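You operate a simulated robot arm through the tools that you are given. There is no shell and no other tool.

You run a simulated robot arm. Do the job below in one go: nothing can be reset, and whatever is moved stays where it is left.

## Task
The tub is too full: cap the apple bottle and drain to the yellow line.
Fine: set the green cradle upright before you cap it; the white cap is in the deck drawer, shut it again; blue lever shut; tip no more in, no spill; leave the other bottles. Where these are worked on the way, their far stop is far enough and under half their travel is too little: deck drawer.

It is judged by the outcome, as a careful person would: the job done as asked, and still so three seconds after it is handed in. It fails if anything else is knocked over, pushed out of place, dropped, spilled or broken. A push-on lid holds only when it is set on centred and level and pressed home; a screw cap is set on level and turned clockwise until tight.

## Robot
A 7-joint arm with a two-finger parallel gripper, fixed in place. Base frame: the origin is on the floor under the middle of its stand, x ahead of it, y to its left, z up. Readings come in mm, rad, newtons and seconds.
With the tool pointing down near the work surface it reaches from about 340 to 780 mm from the base axis. Its first joint turns from -2.897 to 2.897 rad. Payload 3.91 kg.
Tool frame: the origin (TCP) lies between the finger pads and is the grasp point; the fingertips stand 30 mm ahead of it; z points along the fingers, y is the line along which they close. Largest opening 110 mm; finger width 20, thickness 10; the body of the gripper, 48 by 112 mm, starts 55 mm behind the TCP.
Orientation is that of the tool frame in the base frame, as a unit quaternion [w, x, y, z]. With the fingers straight down and closing along the base's y, the tool's x points along the base's -x, its y along +y and its z along -z.

## Interface
- The arm moves only by the tool move_arm. Its argument "targets" is a list of rows, each a list of 7 numbers: the shift along the base's x, y, z in cm, then the turn, a rotation vector about the base's x, y, z in rad, then the opening in per cent of the stroke, from 0 (shut) to 100 (fully open). In form: [[tx, ty, tz, rx, ry, rz, hand], ...]. A call has 1 to 20 rows; each row shifts and turns the commanded pose from where the row before left it. A row lasts 0.2 s, in which the tool goes at most 50 mm and 0.15 rad; a call with a longer step from one row to the next is refused whole, and so is a gripper value outside its range. Where a pose cannot be reached the arm comes as near as it can. A force on the tool above 40 N (or 10 N above the force at the start of the call, whichever is more), or a blocked arm, ends the call early, and 0.2 s more pass. The fingers move at their own pace (about 153 mm/s each) and stop on an object; they squeeze with about 34 N. The grip force told is the motor's: it shows also when the fingers shut on nothing. Time passes only in rows, and 0.2 s behind the last, so rows that do not move let the fingers close. It gives the time, the measured TCP pose, the force on the tool (base axes), the opening and the grip force at its end, in the units of the frame above (readings bear some noise), with the torque about the TCP (base axes, N m) and any sound that the robot's microphone picked up.
- Cameras (640 x 400 px; columns grow to the right, rows downward): "scene" is fixed at [201.8, 504.8, 1550.1]; the picture's right is [-0.96, -0.29, 0.00], its down [-0.19, 0.62, -0.76] and it looks along [0.22, -0.73, -0.65] (base axes); focal length 239 px, centre (320, 200). "wrist" rides on the gripper at [77, 7, -114] in the tool frame; the picture's right is [-0.09, 1.00, 0.00], its down [-0.80, -0.07, -0.59] and it looks along [-0.59, -0.05, 0.80] (tool axes); focal length 270 px, centre (320, 200). There is no depth. A picture from a camera that has moved, and an enlarged one, comes with that camera's place and axes in the base frame and with its lens. The place of the scene camera against the robot may be out by one fixed shift of up to 25 mm in any direction.
- capture(camera): a new picture of that camera. It takes no simulated time.
- move_column(by): slides the trunk up (or, below 0, down) by that many mm; the arm rides with it, the base frame stays. It gives what a move gives, with no picture.
- close_up(camera, box): a new picture of the part [left, top, right, bottom] of that camera's present view, enlarged. It takes no simulated time.
- hand_in(): hands the job in; it is judged then, once.

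Nothing tells you positions but the pictures and the camera data. Unless the task says otherwise, let go and move clear before handing in.

The tools are called after "Request:" as name(argument=value, ...) on one line, values as JSON. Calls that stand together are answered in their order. move_arm: Moves the arm, as the interface text tells. Its arguments: {"type":"object","properties":{"targets":{"type":"array"}},"required":["targets"]} The other tools are called the same way: move_column (by) moves the trunk up or down; capture (camera) takes a picture; close_up (camera, box) takes an enlarged picture of a part of a camera's view; hand_in () hands the job in.

At the start:

```text
time: 0.0
position: [386.9, -120.0, 1357.1]
orientation: [0.0, 0.0, 1.0, 0.0]
ft_force: [-0.4, 0.5, 0.5]
ft_torque: [0.0, 0.02, -0.02]
width: 109.9
finger_force: 0.0
trunk travel left (down, up): [-575.0, 35.0]
```

scene: 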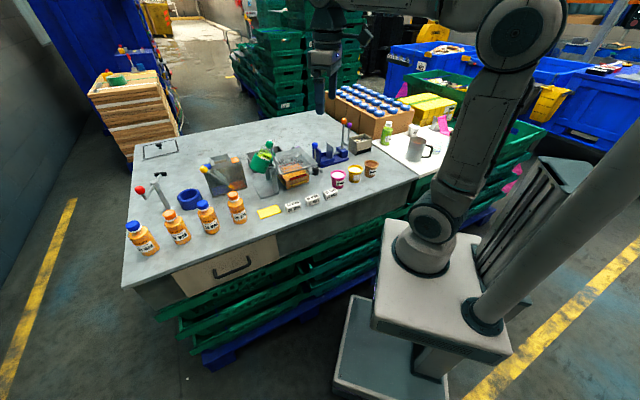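
wrist: 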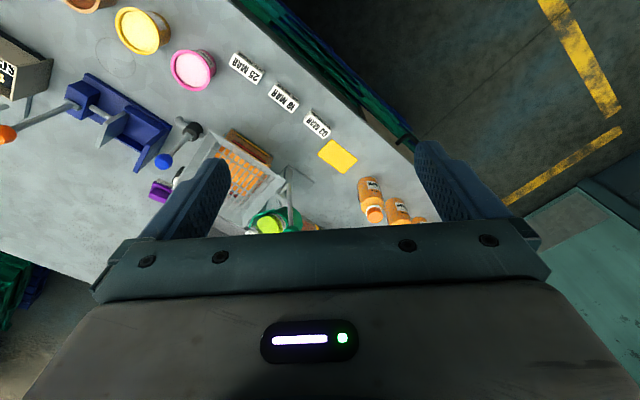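

I see a work table with bottles, a drawer, levers, and a tub; I need a closer look before moving. I'll take enlarged pictures of the scene.

Request:
close_up(camera="scene", box=[120, 130, 280, 230])

Request:
close_up(camera="scene", box=[220, 110, 380, 210])

Request:
close_up(camera="scene", box=[110, 180, 270, 280])

Request:
close_up(camera="scene", box=[310, 80, 470, 180])

Request:
close_up(camera="wrist", box=[0, 0, 440, 275])

```text
4.00 times, centred on (200, 180) of scene
camera zoom: at [201.8, 504.8, 1550.1], right [-0.96, -0.29, 0.0], down [-0.19, 0.62, -0.76], along [0.22, -0.73, -0.65], focal length 954 px, centre (800, 280)
```

zoom: 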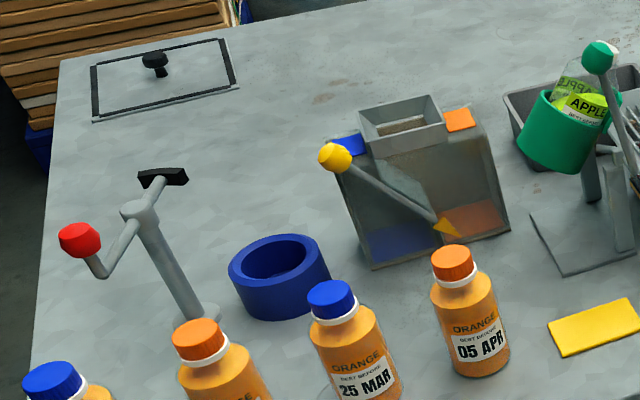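

```text
4.00 times, centred on (300, 160) of scene
camera zoom: at [201.8, 504.8, 1550.1], right [-0.96, -0.29, 0.0], down [-0.19, 0.62, -0.76], along [0.22, -0.73, -0.65], focal length 954 px, centre (400, 360)
```

zoom: 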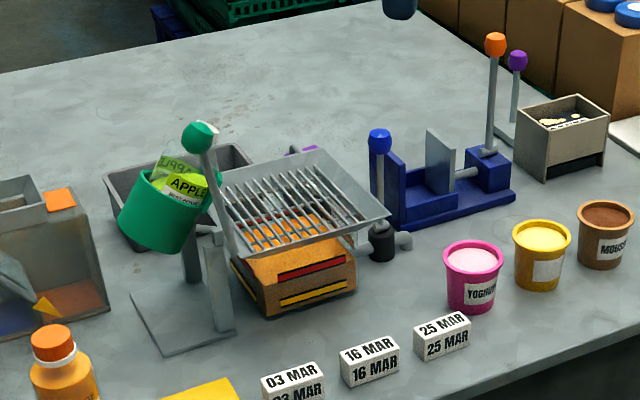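

```text
4.00 times, centred on (190, 230) of scene
camera zoom: at [201.8, 504.8, 1550.1], right [-0.96, -0.29, 0.0], down [-0.19, 0.62, -0.76], along [0.22, -0.73, -0.65], focal length 954 px, centre (840, 80)
```

zoom: 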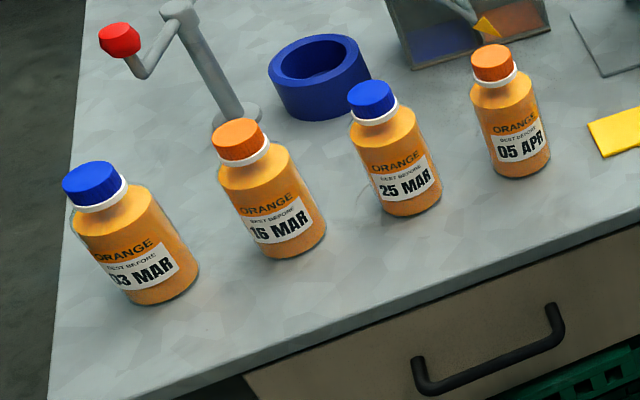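

```text
4.00 times, centred on (390, 130) of scene
camera zoom: at [201.8, 504.8, 1550.1], right [-0.96, -0.29, 0.0], down [-0.19, 0.62, -0.76], along [0.22, -0.73, -0.65], focal length 954 px, centre (40, 480)
```

zoom: 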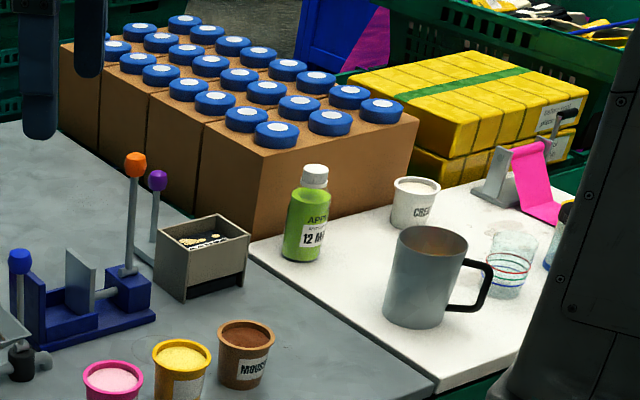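

```text
1.45 times, centred on (220, 138) of wrist
camera zoom: at [309.0, -113.5, 1471.6], right [0.09, 1.0, 0.0], down [0.8, -0.07, 0.59], along [0.59, -0.05, -0.8], focal length 393 px, centre (466, 291)
```

zoom: 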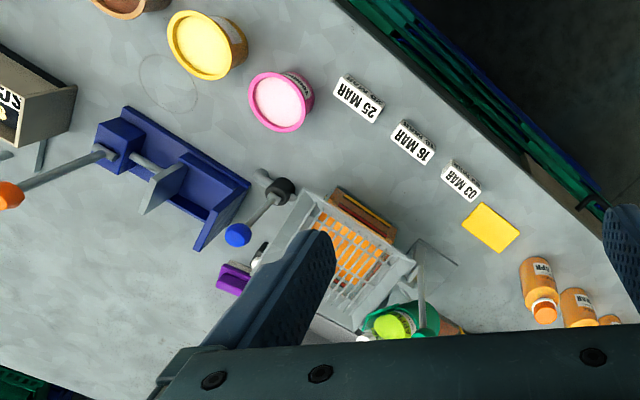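

The work table is turned about 45° to the base, and the tub (orange contents, red and yellow lines), green cradle and blue lever are near its middle. I'll take tighter close-ups of these.

Request:
close_up(camera="scene", box=[240, 130, 304, 170])

Request:
close_up(camera="scene", box=[240, 160, 304, 200])

Request:
close_up(camera="scene", box=[290, 135, 354, 175])

Request:
close_up(camera="scene", box=[180, 220, 308, 300])

Request:
close_up(camera="wrist", box=[140, 100, 340, 235])

```text
10.00 times, centred on (272, 150) of scene
camera zoom: at [201.8, 504.8, 1550.1], right [-0.96, -0.29, 0.0], down [-0.19, 0.62, -0.76], along [0.22, -0.73, -0.65], focal length 2386 px, centre (800, 700)
```

zoom: 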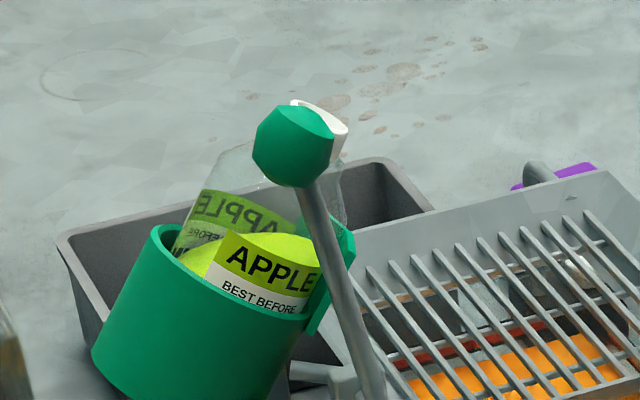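

```text
10.00 times, centred on (272, 180) of scene
camera zoom: at [201.8, 504.8, 1550.1], right [-0.96, -0.29, 0.0], down [-0.19, 0.62, -0.76], along [0.22, -0.73, -0.65], focal length 2386 px, centre (800, 400)
```

zoom: 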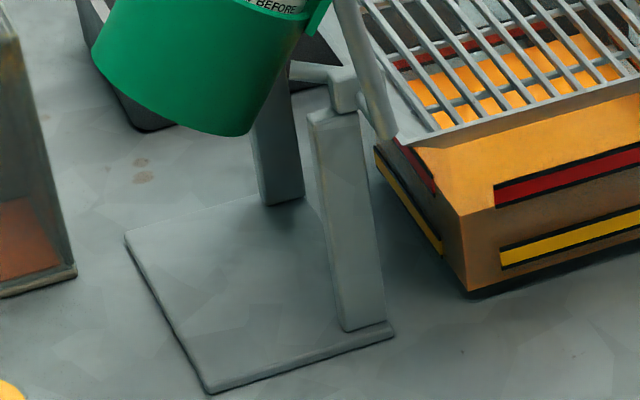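

```text
10.00 times, centred on (322, 155) of scene
camera zoom: at [201.8, 504.8, 1550.1], right [-0.96, -0.29, 0.0], down [-0.19, 0.62, -0.76], along [0.22, -0.73, -0.65], focal length 2386 px, centre (300, 650)
```

zoom: 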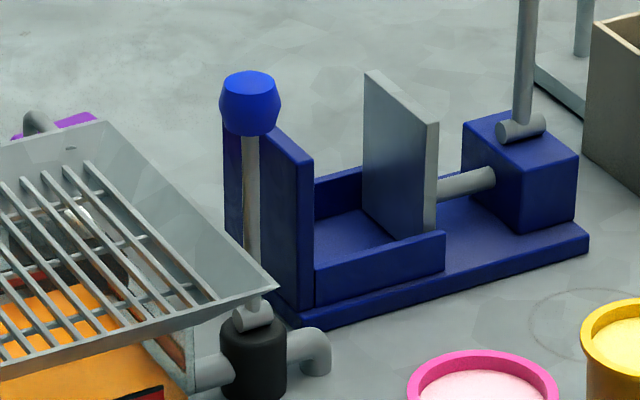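

```text
5.00 times, centred on (244, 260) of scene
camera zoom: at [201.8, 504.8, 1550.1], right [-0.96, -0.29, 0.0], down [-0.19, 0.62, -0.76], along [0.22, -0.73, -0.65], focal length 1193 px, centre (700, -100)
```

zoom: 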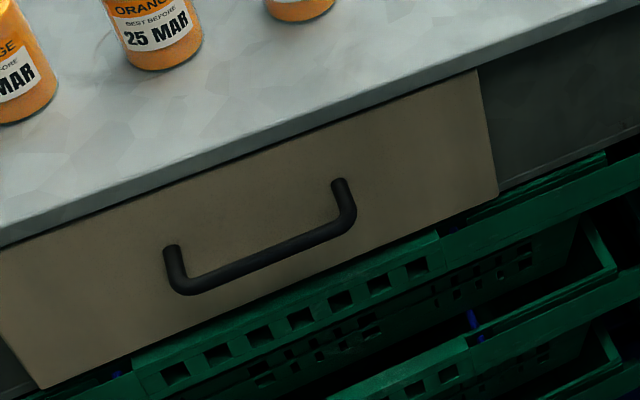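

```text
2.96 times, centred on (240, 168) of wrist
camera zoom: at [309.0, -113.5, 1471.6], right [0.09, 1.0, 0.0], down [0.8, -0.07, 0.59], along [0.59, -0.05, -0.8], focal length 801 px, centre (557, 296)
```

zoom: 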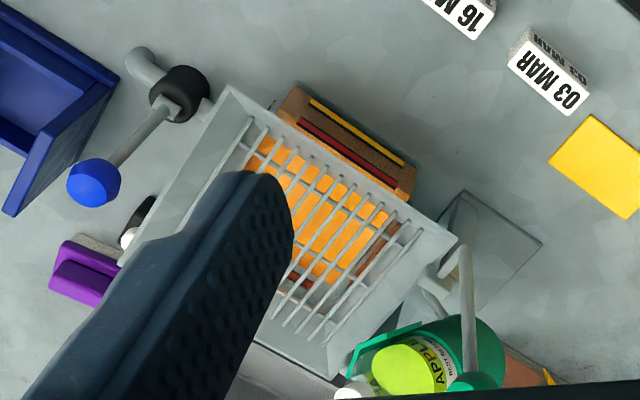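

The blue lever stands upright above the tub's tap at roughly (491, -380), ball near z≈1080; the table surface is about z≈900. I'll turn the wrist to face the table squarely and look.

Request:
move_arm(targets=[[0, 0, 0, 0, 0, -0.14, 100], [0, 0, 0, 0, 0, -0.14, 100], [0, 0, 0, 0, 0, -0.14, 100], [0, 0, 0, 0, 0, -0.14, 100], [0, 0, 0, 0, 0, -0.14, 100], [0, 0, 0, 0, 0, -0.1, 100]])

Request:
capture(camera="wrist")

```text
time: 1.4
position: [386.4, -120.0, 1357.4]
orientation: [0.0, 0.391, 0.92, 0.0]
ft_force: [-0.3, 0.3, 0.1]
ft_torque: [0.04, -0.01, 0.0]
width: 109.8
finger_force: 0.0
trunk travel left (down, up): [-575.0, 35.0]
```

```text
taken
camera wrist: at [337.0, -60.3, 1471.7], right [0.78, 0.63, 0.0], down [0.51, -0.62, 0.59], along [0.37, -0.46, -0.8], focal length 270 px, centre (320, 200)
```

wrist: 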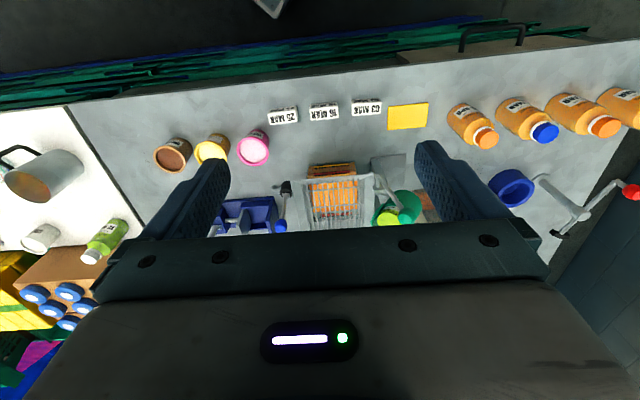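

The arm faces the table squarely now, but the hand is high. I'll lower the trunk for a nearer look at the tub, tap and cradle.

Request:
move_column(by=-200)

Request:
capture(camera="wrist")

Request:
capture(camera="scene")

```text
time: 3.6
position: [385.9, -120.7, 1156.5]
orientation: [0.0, 0.389, 0.921, 0.0]
ft_force: [-0.1, -1.0, -0.5]
ft_torque: [0.0, 0.01, -0.03]
width: 109.9
finger_force: 0.0
trunk travel left (down, up): [-375.0, 235.0]
```

```text
taken
camera wrist: at [336.9, -60.5, 1271.7], right [0.78, 0.63, 0.0], down [0.51, -0.62, 0.59], along [0.38, -0.46, -0.8], focal length 270 px, centre (320, 200)
```

wrist: 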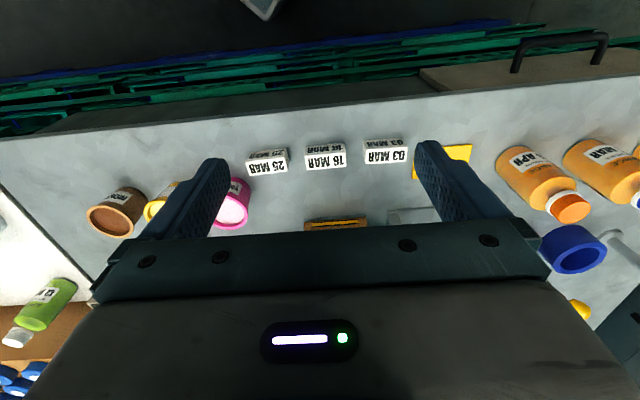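

```text
taken
```

scene: 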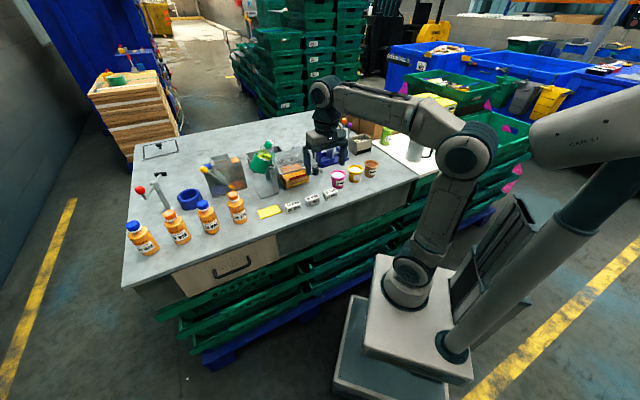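

The tub is hidden behind the gripper. I'll tilt the tool forward to see the tub's front face, tap and cradle.

Request:
move_arm(targets=[[0, 0, 0, -0.09, -0.087, 0, 100], [0, 0, 0, -0.09, -0.087, 0, 100], [0, 0, 0, -0.09, -0.087, 0, 100], [0, 0, 0, -0.09, -0.087, 0, 100]])

Request:
capture(camera="wrist")

```text
time: 4.6
position: [386.7, -120.1, 1156.7]
orientation: [0.229, 0.377, 0.892, -0.097]
ft_force: [-0.7, -0.4, -0.1]
ft_torque: [0.0, 0.0, -0.01]
width: 109.9
finger_force: 0.1
trunk travel left (down, up): [-375.0, 235.0]
```

```text
taken
camera wrist: at [304.9, -27.5, 1220.6], right [0.77, 0.64, 0.04], down [0.24, -0.35, 0.91], along [0.59, -0.69, -0.42], focal length 270 px, centre (320, 200)
```

wrist: 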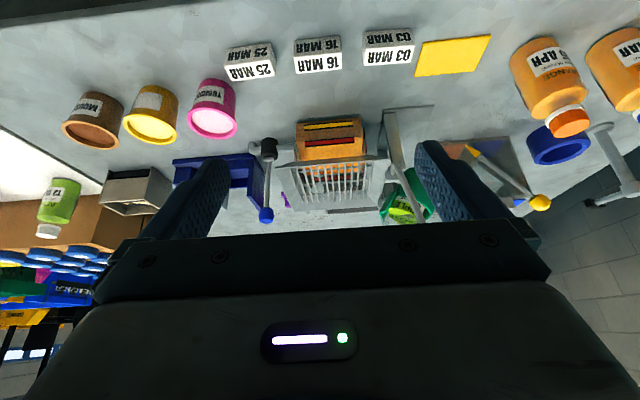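

Request:
close_up(camera="wrist", box=[220, 90, 420, 230])

Request:
close_up(camera="wrist", box=[360, 90, 460, 230])

Request:
close_up(camera="wrist", box=[220, 110, 320, 230])

Request:
close_up(camera="wrist", box=[80, 60, 260, 180])

```text
2.86 times, centred on (320, 160) of wrist
camera zoom: at [304.9, -27.5, 1220.6], right [0.77, 0.64, 0.04], down [0.24, -0.35, 0.91], along [0.59, -0.69, -0.42], focal length 772 px, centre (320, 314)
```

zoom: 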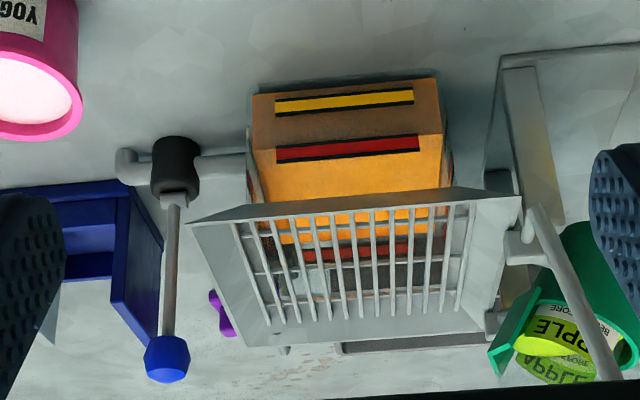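

```text
2.86 times, centred on (410, 160) of wrist
camera zoom: at [304.9, -27.5, 1220.6], right [0.77, 0.64, 0.04], down [0.24, -0.35, 0.91], along [0.59, -0.69, -0.42], focal length 772 px, centre (63, 314)
```

zoom: 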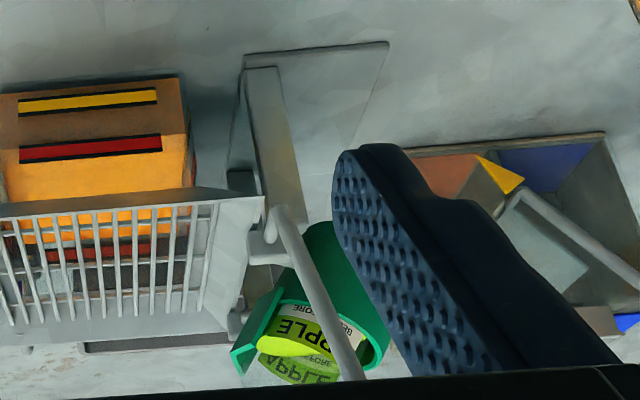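

```text
3.33 times, centred on (270, 170) of wrist
camera zoom: at [304.9, -27.5, 1220.6], right [0.77, 0.64, 0.04], down [0.24, -0.35, 0.91], along [0.59, -0.69, -0.42], focal length 901 px, centre (487, 300)
```

zoom: 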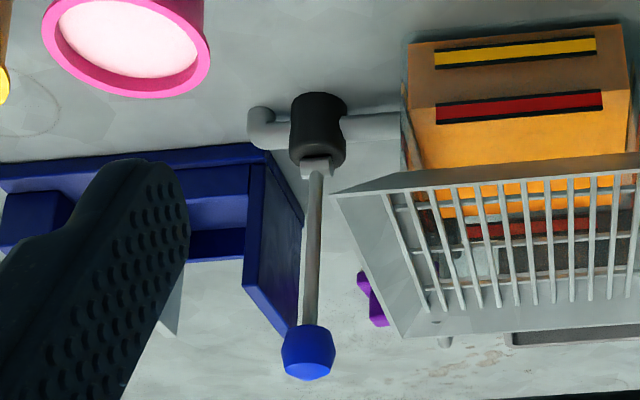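

```text
3.33 times, centred on (170, 120) of wrist
camera zoom: at [304.9, -27.5, 1220.6], right [0.77, 0.64, 0.04], down [0.24, -0.35, 0.91], along [0.59, -0.69, -0.42], focal length 901 px, centre (820, 467)
```

zoom: 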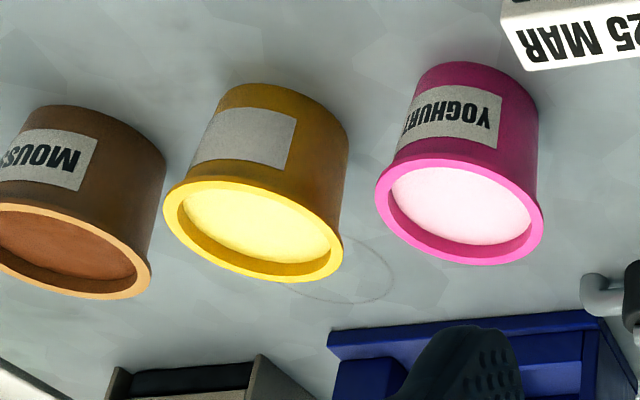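

The tub's tap (black valve, blue ball on top) and its red/yellow lines are clear, and the cradle leans towards the grate. I'll go up over the cradle to see the bottle's neck and the lever.

Request:
move_arm(targets=[[2.0, 0.2, 2.6, 0.072, 0.0696, 0, 100], [2.0, 0.2, 2.6, 0.072, 0.0696, 0, 100], [2.0, 0.2, 2.6, 0.072, 0.0696, 0, 100], [2.0, 0.2, 2.6, 0.072, 0.0696, 0, 100], [2.0, 0.2, 2.6, 0.072, 0.0696, 0, 100]])

Request:
capture(camera="wrist")

Request:
close_up(camera="wrist", box=[230, 110, 410, 230])

```text
time: 5.8
position: [469.1, -103.6, 1272.2]
orientation: [0.002, 0.388, 0.921, -0.001]
ft_force: [-0.5, 0.8, 0.2]
ft_torque: [-0.01, -0.04, 0.0]
width: 109.9
finger_force: 0.0
out of reach, approached as far as the arm can: row 5
trunk travel left (down, up): [-375.0, 235.0]
```

```text
taken
camera wrist: at [418.7, -43.1, 1386.2], right [0.78, 0.63, 0.0], down [0.51, -0.62, 0.6], along [0.38, -0.46, -0.8], focal length 270 px, centre (320, 200)
```

wrist: 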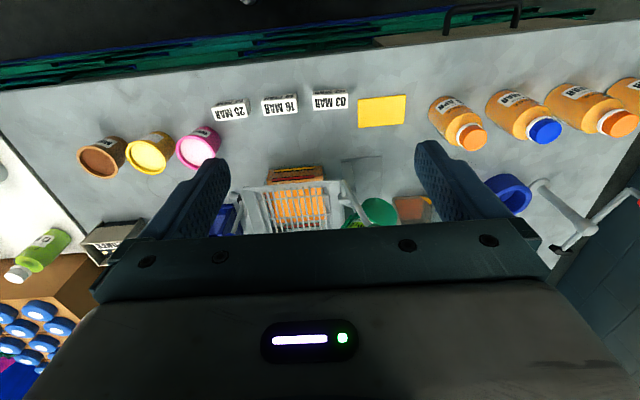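

```text
3.33 times, centred on (320, 170) of wrist
camera zoom: at [418.7, -43.1, 1386.2], right [0.78, 0.63, 0.0], down [0.51, -0.62, 0.6], along [0.38, -0.46, -0.8], focal length 901 px, centre (320, 300)
```

zoom: 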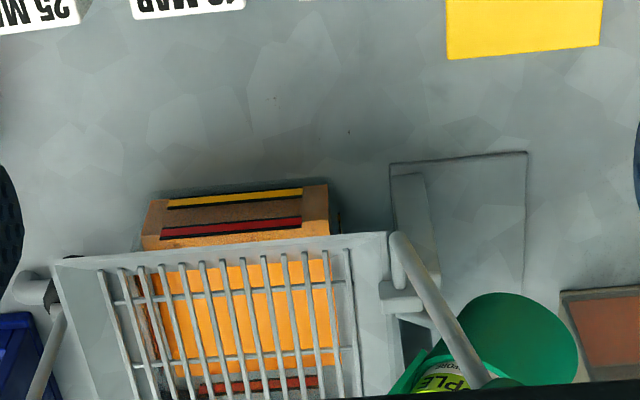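

The green cradle is still half hidden. I'll raise the trunk and move forward for a top view of the bottle mouth and lever.

Request:
move_column(by=200)

Request:
move_arm(targets=[[2.8, -2.9, -1.0, 0, 0, 0, 100], [2.8, -2.9, -1.0, 0, 0, 0, 100], [2.8, -2.9, -1.0, 0, 0, 0, 100]])

Request:
capture(camera="wrist")

Request:
close_up(camera="wrist", box=[230, 110, 410, 230])

```text
time: 7.9
position: [470.4, -103.2, 1470.0]
orientation: [0.002, 0.388, 0.922, 0.0]
ft_force: [0.3, 0.8, 0.6]
ft_torque: [0.0, 0.01, -0.01]
width: 110.2
finger_force: 0.1
trunk travel left (down, up): [-575.0, 35.0]
```

```text
time: 8.7
position: [511.1, -146.5, 1449.5]
orientation: [0.004, 0.39, 0.921, 0.001]
ft_force: [0.0, 0.3, 0.8]
ft_torque: [-0.01, -0.05, 0.0]
width: 110.0
finger_force: 0.0
out of reach, approached as far as the arm can: row 2, 3
trunk travel left (down, up): [-575.0, 35.0]
```

```text
taken
camera wrist: at [460.8, -86.9, 1564.3], right [0.78, 0.63, 0.0], down [0.5, -0.62, 0.6], along [0.38, -0.46, -0.8], focal length 270 px, centre (320, 200)
```

wrist: 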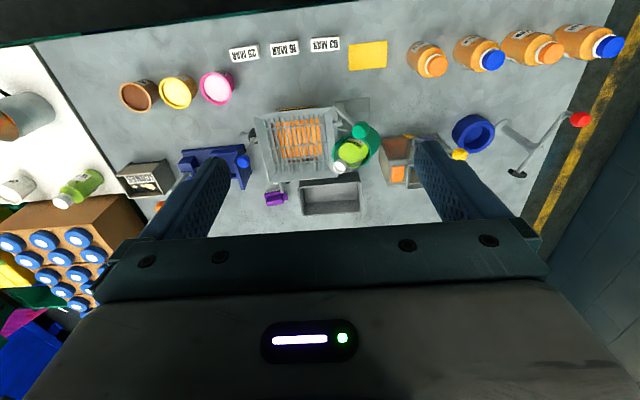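

```text
3.33 times, centred on (320, 170) of wrist
camera zoom: at [460.8, -86.9, 1564.3], right [0.78, 0.63, 0.0], down [0.5, -0.62, 0.6], along [0.38, -0.46, -0.8], focal length 901 px, centre (320, 300)
```

zoom: 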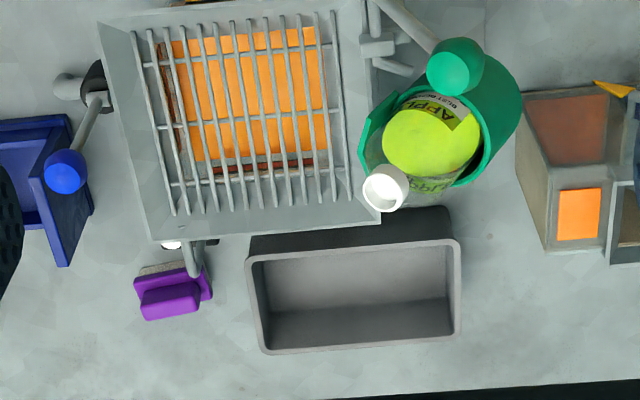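

Now I see the bottle's open white mouth leaning over the grate's edge, the green knob in front, and an empty grey tray behind. I'll come lower within reach for accurate sightings of the knob and cradle.

Request:
move_arm(targets=[[0.1, 1.15, -4, 0, 0, 0, 100], [0.1, 1.15, -4, 0, 0, 0, 100], [0.1, 1.15, -4, 0, 0, 0, 100], [0.1, 1.15, -4, 0, 0, 0, 100]])

Request:
capture(camera="wrist")

Request:
close_up(camera="wrist", box=[230, 110, 410, 230])

```text
time: 9.7
position: [514.5, -100.3, 1289.4]
orientation: [0.003, 0.389, 0.921, 0.0]
ft_force: [0.9, -0.1, -0.3]
ft_torque: [0.01, 0.02, 0.01]
width: 110.1
finger_force: 0.1
trunk travel left (down, up): [-575.0, 35.0]
```

```text
taken
camera wrist: at [464.8, -39.9, 1404.4], right [0.78, 0.63, 0.0], down [0.51, -0.62, 0.6], along [0.38, -0.46, -0.8], focal length 270 px, centre (320, 200)
```

wrist: 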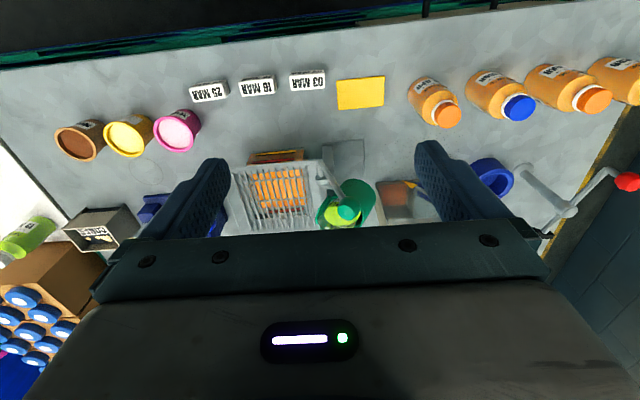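

```text
3.33 times, centred on (320, 170) of wrist
camera zoom: at [464.8, -39.9, 1404.4], right [0.78, 0.63, 0.0], down [0.51, -0.62, 0.6], along [0.38, -0.46, -0.8], focal length 901 px, centre (320, 300)
```

zoom: 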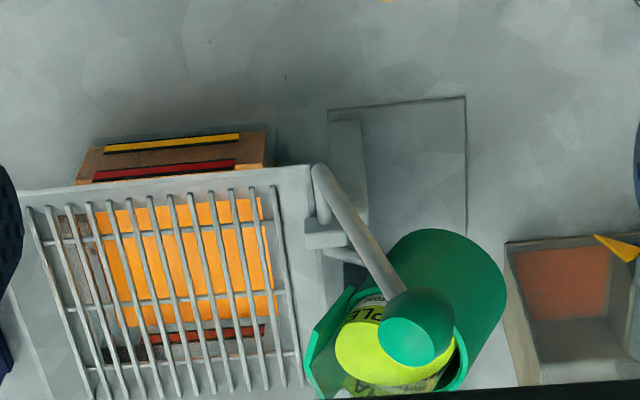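

The green knob is at about (619, -176, 1147), its rod leaning slightly towards +l from a pivot near z≈1030. I'll close the fingers and move to the tub side of the rod, staying above everything first.

Request:
move_arm(targets=[[1.6, -2.86, -1.5, 0, 0, 0, 0], [1.6, -2.86, -1.5, 0, 0, 0, 0], [1.6, -2.86, -1.5, 0, 0, 0, 0], [1.6, -2.86, -1.5, 0, 0, 0, 0]])

Request:
capture(camera="wrist")

Request:
close_up(camera="scene", box=[220, 110, 316, 170])

```text
time: 10.7
position: [579.2, -216.2, 1229.7]
orientation: [0.001, 0.389, 0.921, 0.001]
ft_force: [1.5, 0.0, -0.4]
ft_torque: [0.02, 0.01, 0.04]
width: 0.0
finger_force: 34.1
trunk travel left (down, up): [-575.0, 35.0]
```

```text
taken
camera wrist: at [529.6, -155.4, 1344.4], right [0.78, 0.63, 0.0], down [0.51, -0.62, 0.6], along [0.38, -0.46, -0.8], focal length 270 px, centre (320, 200)
```

wrist: 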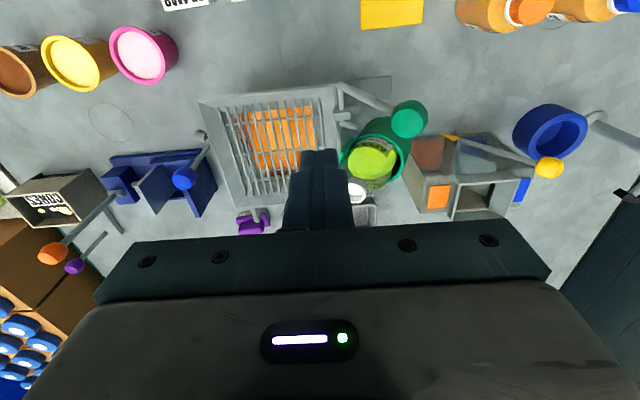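

```text
6.67 times, centred on (268, 140) of scene
camera zoom: at [201.8, 504.8, 1550.1], right [-0.96, -0.29, 0.0], down [-0.19, 0.62, -0.76], along [0.22, -0.73, -0.65], focal length 1590 px, centre (667, 600)
```

zoom: 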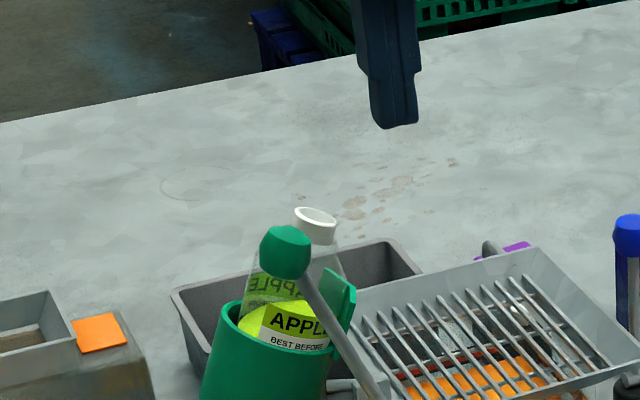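

The green knob and bottle seem to have shifted since the first picture, so the cradle may be drifting by itself. I'll wait a moment without moving and compare.

Request:
move_arm(targets=[[0, 0, 0, 0, 0, 0, 0], [0, 0, 0, 0, 0, 0, 0], [0, 0, 0, 0, 0, 0, 0], [0, 0, 0, 0, 0, 0, 0], [0, 0, 0, 0, 0, 0, 0]])

Request:
close_up(camera="scene", box=[220, 110, 316, 170])

Request:
close_up(camera="wrist", box=[270, 60, 450, 230])

```text
time: 11.9
position: [578.3, -214.6, 1229.4]
orientation: [0.001, 0.389, 0.921, 0.0]
ft_force: [-0.3, -0.7, 1.2]
ft_torque: [0.01, 0.0, -0.01]
width: 0.0
finger_force: 34.2
trunk travel left (down, up): [-575.0, 35.0]
```

```text
6.67 times, centred on (268, 140) of scene
camera zoom: at [201.8, 504.8, 1550.1], right [-0.96, -0.29, 0.0], down [-0.19, 0.62, -0.76], along [0.22, -0.73, -0.65], focal length 1590 px, centre (667, 600)
```

zoom: 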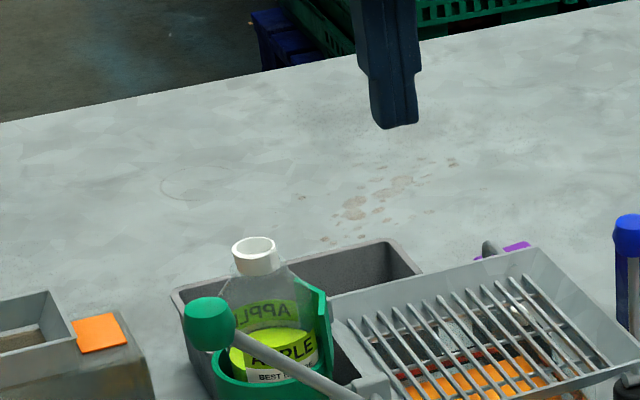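

```text
2.35 times, centred on (360, 145) of wrist
camera zoom: at [528.9, -154.2, 1344.9], right [0.78, 0.63, 0.0], down [0.51, -0.62, 0.6], along [0.38, -0.46, -0.8], focal length 636 px, centre (226, 329)
```

zoom: 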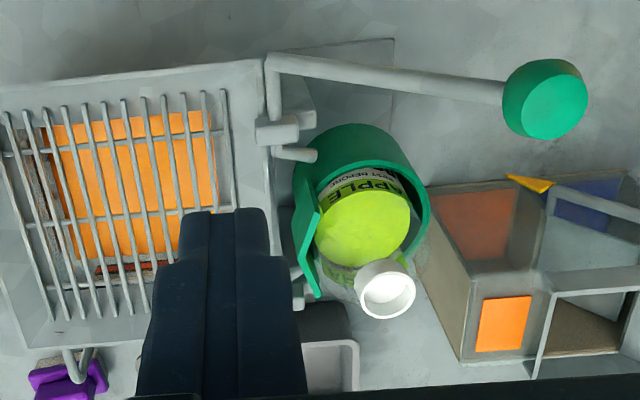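

The cradle is swinging by its own weight: by my sightings the bottle is now practically upright (lever about 47°). I'll let a very short time pass and check whether it has stopped.

Request:
move_arm(targets=[[0, 0, 0, 0, 0, 0, 0]])

Request:
close_up(camera="scene", box=[220, 110, 316, 170])

Request:
close_up(camera="wrist", box=[270, 60, 450, 230])

```text
time: 12.3
position: [579.8, -214.2, 1229.6]
orientation: [0.001, 0.389, 0.921, 0.0]
ft_force: [0.1, 0.1, -0.3]
ft_torque: [0.01, 0.01, 0.0]
width: 0.0
finger_force: 34.2
trunk travel left (down, up): [-575.0, 35.0]
```

```text
6.67 times, centred on (268, 140) of scene
camera zoom: at [201.8, 504.8, 1550.1], right [-0.96, -0.29, 0.0], down [-0.19, 0.62, -0.76], along [0.22, -0.73, -0.65], focal length 1590 px, centre (667, 600)
```

zoom: 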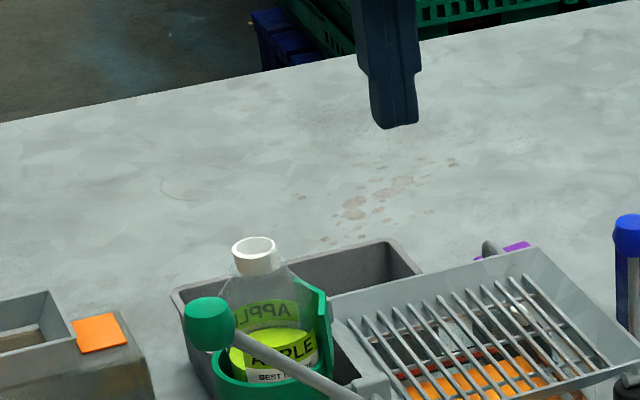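

```text
2.35 times, centred on (360, 145) of wrist
camera zoom: at [528.9, -154.2, 1344.9], right [0.78, 0.63, 0.0], down [0.51, -0.62, 0.6], along [0.38, -0.46, -0.8], focal length 636 px, centre (226, 329)
```

zoom: 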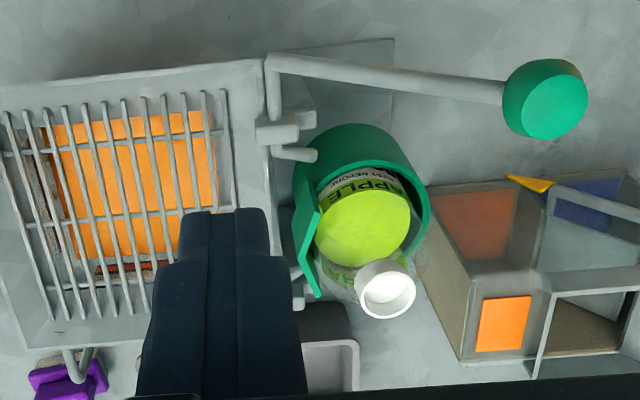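

The cradle has come to rest upright against its stop, bottle vertical. Next, the drawer: I'll move over towards its handle (about n 350, l 549 in table axes, i.e. near (630, 140)) and look.

Request:
move_arm(targets=[[0.5, 4.5, 0, 0, 0, 0, 0], [0.5, 4.5, 0, 0, 0, 0, 0], [0.6, 4.5, -1, 0, 0, 0, 0], [0.6, 4.5, -1, 0, 0, 0, 0], [0.6, 4.5, -1, 0, 0, 0, 0], [0.6, 4.5, -1, 0, 0, 0, 0], [0.6, 4.5, -1, 0, 0, 0, 0], [0.5, 4.5, -1, 0, 0, 0, 0]])

Request:
capture(camera="wrist")

Request:
capture(camera="scene")

```text
time: 14.1
position: [622.5, 146.6, 1170.0]
orientation: [0.001, 0.389, 0.921, -0.001]
ft_force: [-0.5, -0.5, -0.8]
ft_torque: [0.0, 0.0, 0.02]
width: 0.0
finger_force: 34.2
trunk travel left (down, up): [-575.0, 35.0]
```

```text
taken
camera wrist: at [572.8, 207.1, 1284.0], right [0.78, 0.63, 0.0], down [0.51, -0.62, 0.6], along [0.38, -0.46, -0.8], focal length 270 px, centre (320, 200)
```

wrist: 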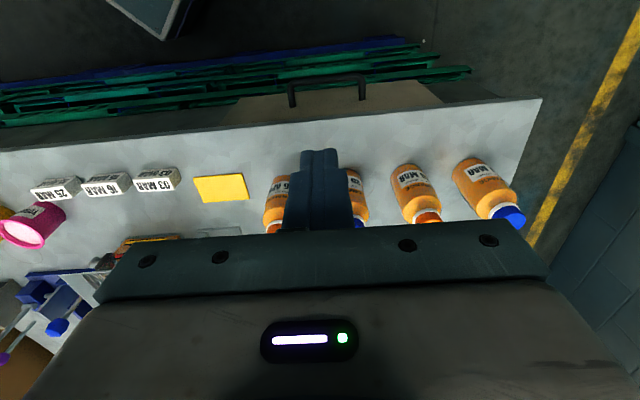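

```text
taken
```

scene: 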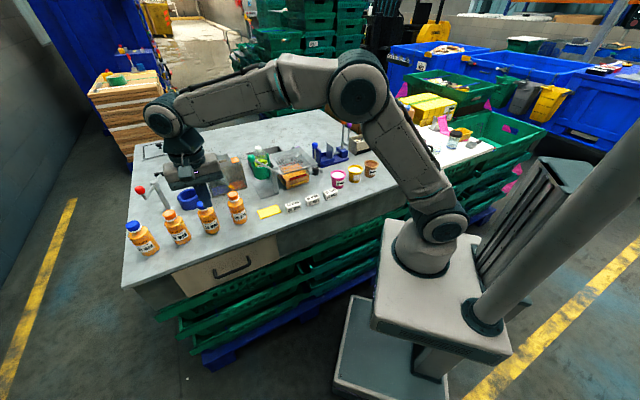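

The handle bar appears near n≈360, l≈557, z≈800 (table axes). I'll lower in front of the table edge for a closer look at the handle and its gap.

Request:
move_arm(targets=[[-0.75, 0.77, -4.25, 0, 0, 0, 0], [-0.75, 0.77, -4.25, 0, 0, 0, 0], [-0.75, 0.77, -4.25, 0, 0, 0, 0], [-0.75, 0.77, -4.25, 0, 0, 0, 0]])

Request:
capture(camera="wrist")

Request:
close_up(camera="wrist", box=[220, 60, 420, 185])

```text
time: 15.1
position: [593.0, 177.8, 999.3]
orientation: [0.002, 0.389, 0.921, 0.0]
ft_force: [0.4, -0.6, -0.2]
ft_torque: [0.01, -0.03, -0.03]
width: 0.0
finger_force: 34.1
trunk travel left (down, up): [-575.0, 35.0]
```

```text
taken
camera wrist: at [542.9, 236.7, 1113.9], right [0.78, 0.63, 0.0], down [0.51, -0.62, 0.6], along [0.38, -0.46, -0.8], focal length 270 px, centre (320, 200)
```

wrist: 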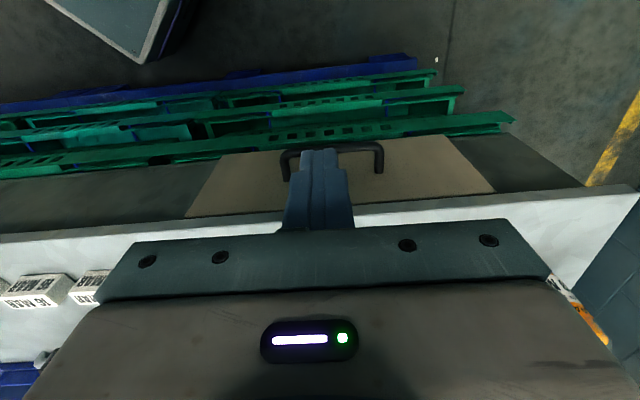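

```text
3.20 times, centred on (320, 122) of wrist
camera zoom: at [542.9, 236.7, 1113.9], right [0.78, 0.63, 0.0], down [0.51, -0.62, 0.6], along [0.38, -0.46, -0.8], focal length 865 px, centre (320, 448)
```

zoom: 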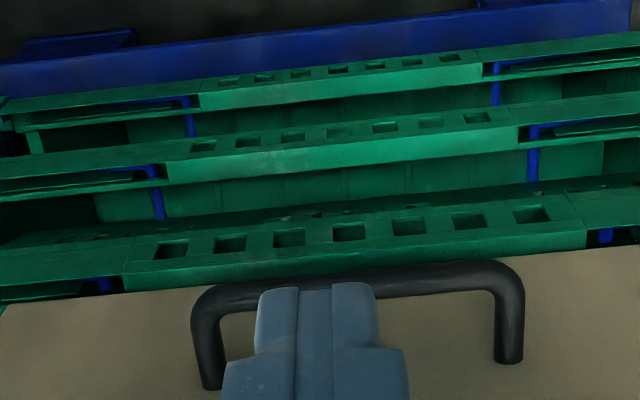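

The handle bar runs along l at n≈361, z≈804, with about 30 mm clear to the drawer front. I'll turn the hand 90° and pitch it 45° forward so the fingers can straddle the bar from the front without touching the table edge.

Request:
move_arm(targets=[[0, 0, 0, 0, 0, 0.1428, 36], [0, 0, 0, 0, 0, 0.1428, 36], [0, 0, 0, 0, 0, 0.1428, 36], [0, 0, 0, 0, 0, 0.1428, 36], [0, 0, 0, 0, 0, 0.1428, 36], [0, 0, 0, 0, 0, 0.1428, 36], [0, 0, 0, 0, 0, 0.1428, 36], [0, 0, 0, 0, 0, 0.1428, 36], [0, 0, 0, 0, 0, 0.1428, 36], [0, 0, 0, 0, 0, 0.1428, 36], [0, 0, 0, 0, 0, 0.1428, 36], [0, 0, 0, -0.094, -0.0913, 0, 36], [0, 0, 0, -0.094, -0.0913, 0, 36], [0, 0, 0, -0.094, -0.0913, 0, 36], [0, 0, 0, -0.094, -0.0913, 0, 36], [0, 0, 0, -0.094, -0.0913, 0, 36], [0, 0, 0, -0.094, -0.0913, 0, 36]])

Request:
capture(camera="wrist")

Request:
capture(camera="scene")

```text
time: 18.7
position: [594.4, 177.0, 1000.7]
orientation: [0.145, -0.348, 0.855, -0.355]
ft_force: [0.9, 0.6, 0.7]
ft_torque: [0.03, -0.01, 0.03]
width: 39.4
finger_force: 0.1
trunk travel left (down, up): [-575.0, 35.0]
```

```text
taken
camera wrist: at [477.2, 185.4, 1076.7], right [-0.43, 0.56, -0.71], down [0.31, 0.82, 0.47], along [0.85, -0.02, -0.53], focal length 270 px, centre (320, 200)
```

wrist: 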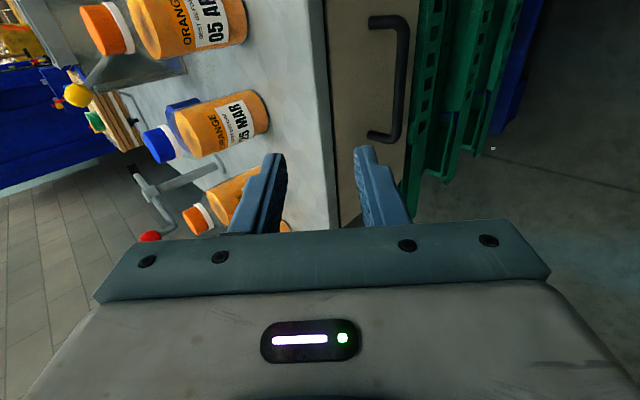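

```text
taken
```

scene: 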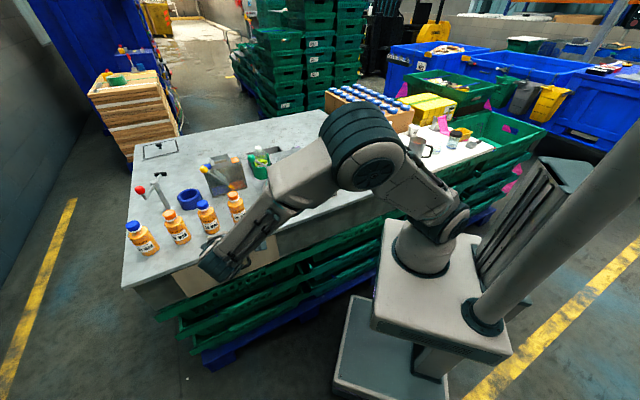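

Pose works well. I'll go to a point just in front of and above the bar along the finger direction, then check the picture before the final approach.

Request:
move_arm(targets=[[0.3, 0.0, -4.4, 0, 0, 0, 36], [0.4, 0.0, -4.4, 0, 0, 0, 36], [0.4, 0.0, -4.4, 0, 0, 0, 36]])

Request:
capture(camera="wrist")

```text
time: 19.5
position: [604.1, 176.1, 868.7]
orientation: [0.145, -0.348, 0.856, -0.355]
ft_force: [-0.5, 0.4, 0.3]
ft_torque: [0.0, -0.04, 0.04]
width: 39.6
finger_force: 0.0
trunk travel left (down, up): [-575.0, 35.0]
```

```text
taken
camera wrist: at [487.9, 184.8, 944.7], right [-0.43, 0.57, -0.7], down [0.31, 0.82, 0.47], along [0.85, -0.02, -0.53], focal length 270 px, centre (320, 200)
```

wrist: 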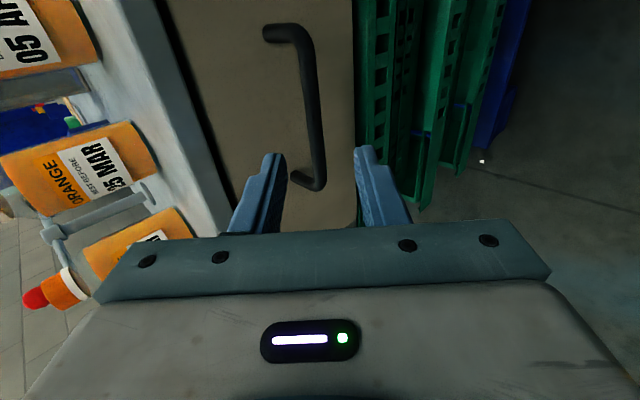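

The bar refines to n≈358, z≈808 and lies between the fingers' line of approach. Moving in along the finger direction.

Request:
move_arm(targets=[[1.28, -1.31, -1.73, 0, 0, 0, 36], [1.28, -1.31, -1.73, 0, 0, 0, 36], [1.28, -1.31, -1.73, 0, 0, 0, 36]])

Request:
capture(camera="wrist")

```text
time: 20.3
position: [641.4, 137.6, 817.0]
orientation: [0.145, -0.348, 0.856, -0.355]
ft_force: [-0.3, 0.6, -1.1]
ft_torque: [-0.01, 0.05, 0.02]
width: 39.7
finger_force: 0.1
trunk travel left (down, up): [-575.0, 35.0]
```

```text
taken
camera wrist: at [526.1, 145.9, 892.8], right [-0.43, 0.57, -0.7], down [0.31, 0.82, 0.47], along [0.85, -0.02, -0.53], focal length 270 px, centre (320, 200)
```

wrist: 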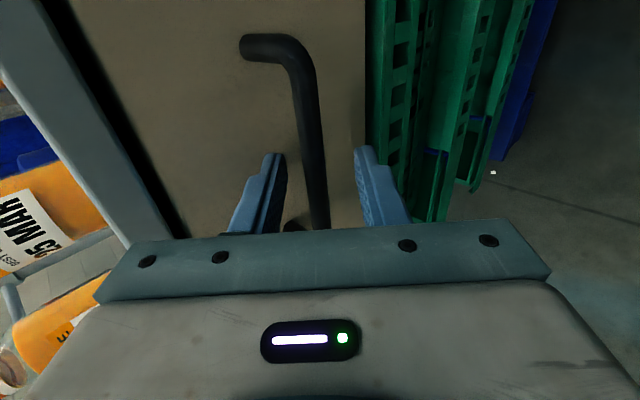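

The bar lies between the fingers. Closing on it now.

Request:
move_arm(targets=[[0, 0, 0, 0, 0, 0, 0], [0, 0, 0, 0, 0, 0, 0], [0, 0, 0, 0, 0, 0, 0]])

Request:
capture(camera="wrist")

```text
time: 21.1
position: [640.4, 138.5, 818.1]
orientation: [0.145, -0.348, 0.855, -0.355]
ft_force: [1.1, 0.9, 13.8]
ft_torque: [-0.94, 0.72, 0.18]
width: 11.9
finger_force: 45.3
trunk travel left (down, up): [-575.0, 35.0]
```

```text
taken
camera wrist: at [525.5, 146.0, 894.3], right [-0.43, 0.57, -0.71], down [0.31, 0.82, 0.47], along [0.85, -0.02, -0.53], focal length 270 px, centre (320, 200)
```

wrist: 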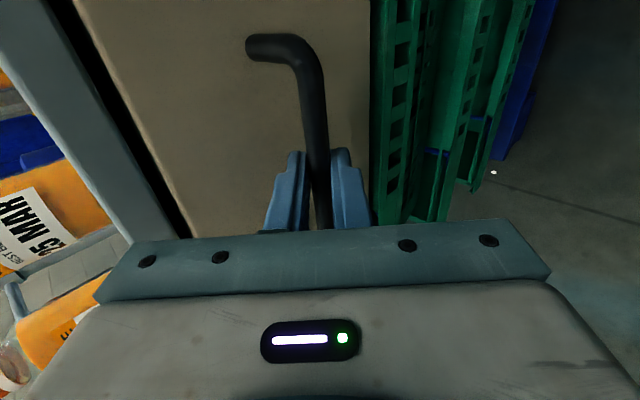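

Gripped on the 12 mm bar. Now pulling the drawer straight out, towards the robot.

Request:
move_arm(targets=[[-0.7, 0.72, 0.1, 0, 0, 0, 0], [-1.05, 1.08, 0, 0, 0, 0, 0], [-1.39, 1.435, 0, 0, 0, 0, 0], [-1.39, 1.435, 0, 0, 0, 0, 0]])

Request:
capture(camera="scene")

```text
time: 22.1
position: [596.4, 184.0, 818.1]
orientation: [0.145, -0.348, 0.856, -0.354]
ft_force: [-2.7, -2.2, 13.5]
ft_torque: [-0.37, 0.17, 0.97]
width: 11.5
finger_force: 45.7
trunk travel left (down, up): [-575.0, 35.0]
```

```text
taken
```

scene: 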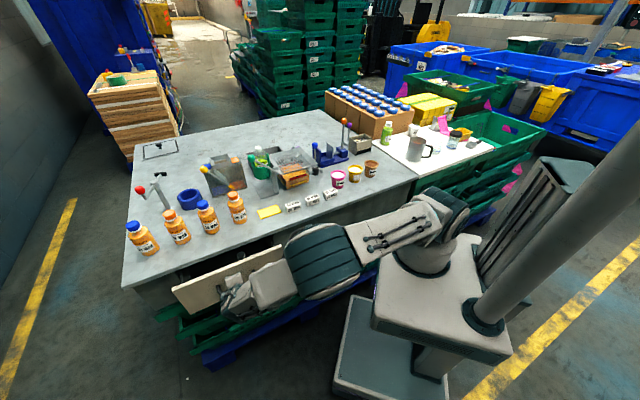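

The drawer is opening. Continuing to pull.

Request:
move_arm(targets=[[-1.39, 1.435, 0.05, 0, 0, 0, 0], [-1.39, 1.435, 0.05, 0, 0, 0, 0], [-1.39, 1.435, 0, 0, 0, 0, 0], [-1.39, 1.435, 0, 0, 0, 0, 0]])

Request:
capture(camera="scene")

Request:
capture(camera="wrist")

```text
time: 23.1
position: [539.4, 239.6, 819.1]
orientation: [0.144, -0.347, 0.856, -0.355]
ft_force: [-10.9, -11.1, -2.9]
ft_torque: [-0.23, 0.21, 1.0]
width: 11.5
finger_force: 44.8
trunk travel left (down, up): [-575.0, 35.0]
```

```text
taken
```

scene: 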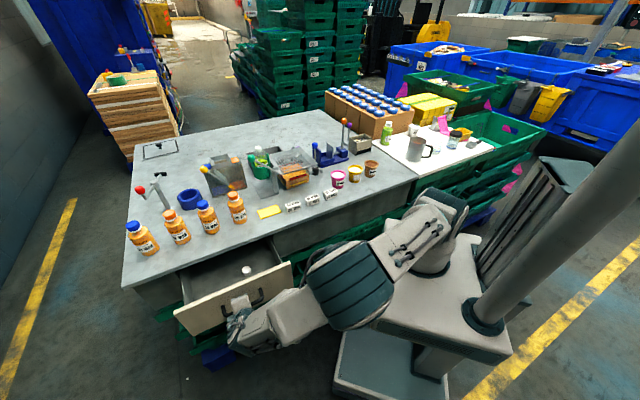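

```text
taken
camera wrist: at [424.0, 248.2, 894.7], right [-0.43, 0.57, -0.7], down [0.32, 0.82, 0.47], along [0.85, -0.02, -0.53], focal length 270 px, centre (320, 200)
```

wrist: 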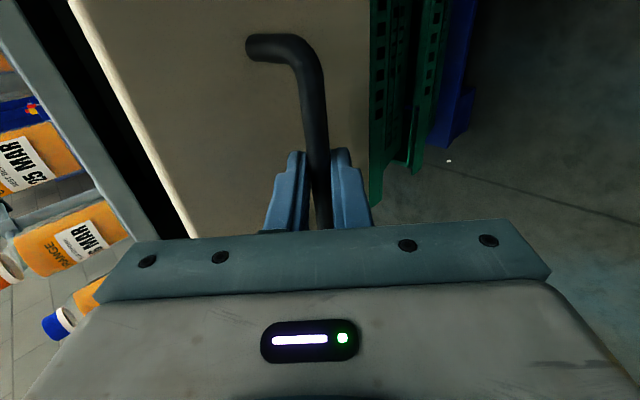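

The white cap shows inside the drawer. There's a small sideways load, so I'll correct the pull direction slightly and open further, until near the far stop.

Request:
move_arm(targets=[[-1.6, 1.25, 0, 0, 0, 0, 0], [-1.46, 1.36, 0, 0, 0, 0, 0], [-1.46, 1.36, 0, 0, 0, 0, 0]])

Request:
capture(camera="scene")

```text
time: 23.9
position: [496.6, 284.0, 818.4]
orientation: [0.146, -0.349, 0.856, -0.353]
ft_force: [0.5, 3.1, -7.1]
ft_torque: [-0.46, 0.43, 0.79]
width: 12.1
finger_force: 45.1
trunk travel left (down, up): [-575.0, 35.0]
```

```text
taken
```

scene: 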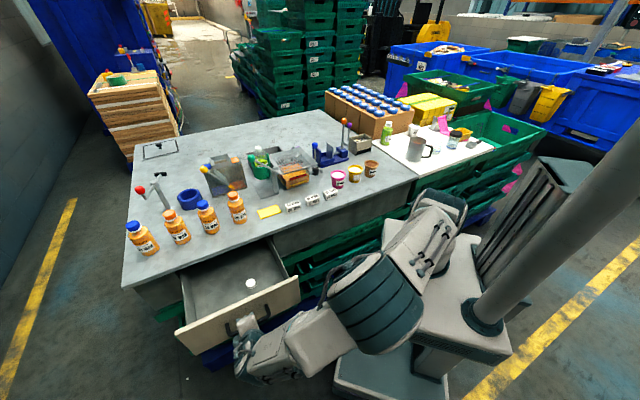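

Open about 205 mm so far with little resistance. I'll continue until it meets its stop.

Request:
move_arm(targets=[[-1.43, 1.39, 0, 0, 0, 0, 0], [-1.43, 1.39, 0, 0, 0, 0, 0], [-1.43, 1.39, 0, 0, 0, 0, 0]])

Request:
capture(camera="scene")

```text
time: 24.7
position: [453.3, 325.6, 818.8]
orientation: [0.145, -0.349, 0.856, -0.353]
ft_force: [10.6, 10.9, -8.2]
ft_torque: [-0.25, 0.25, 0.93]
width: 11.7
finger_force: 44.8
trunk travel left (down, up): [-575.0, 35.0]
```

```text
taken
```

scene: 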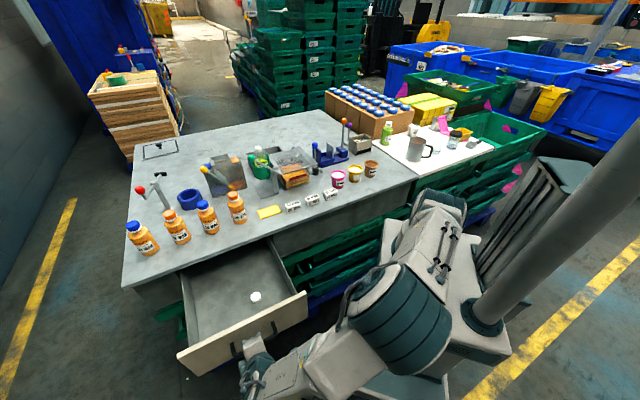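

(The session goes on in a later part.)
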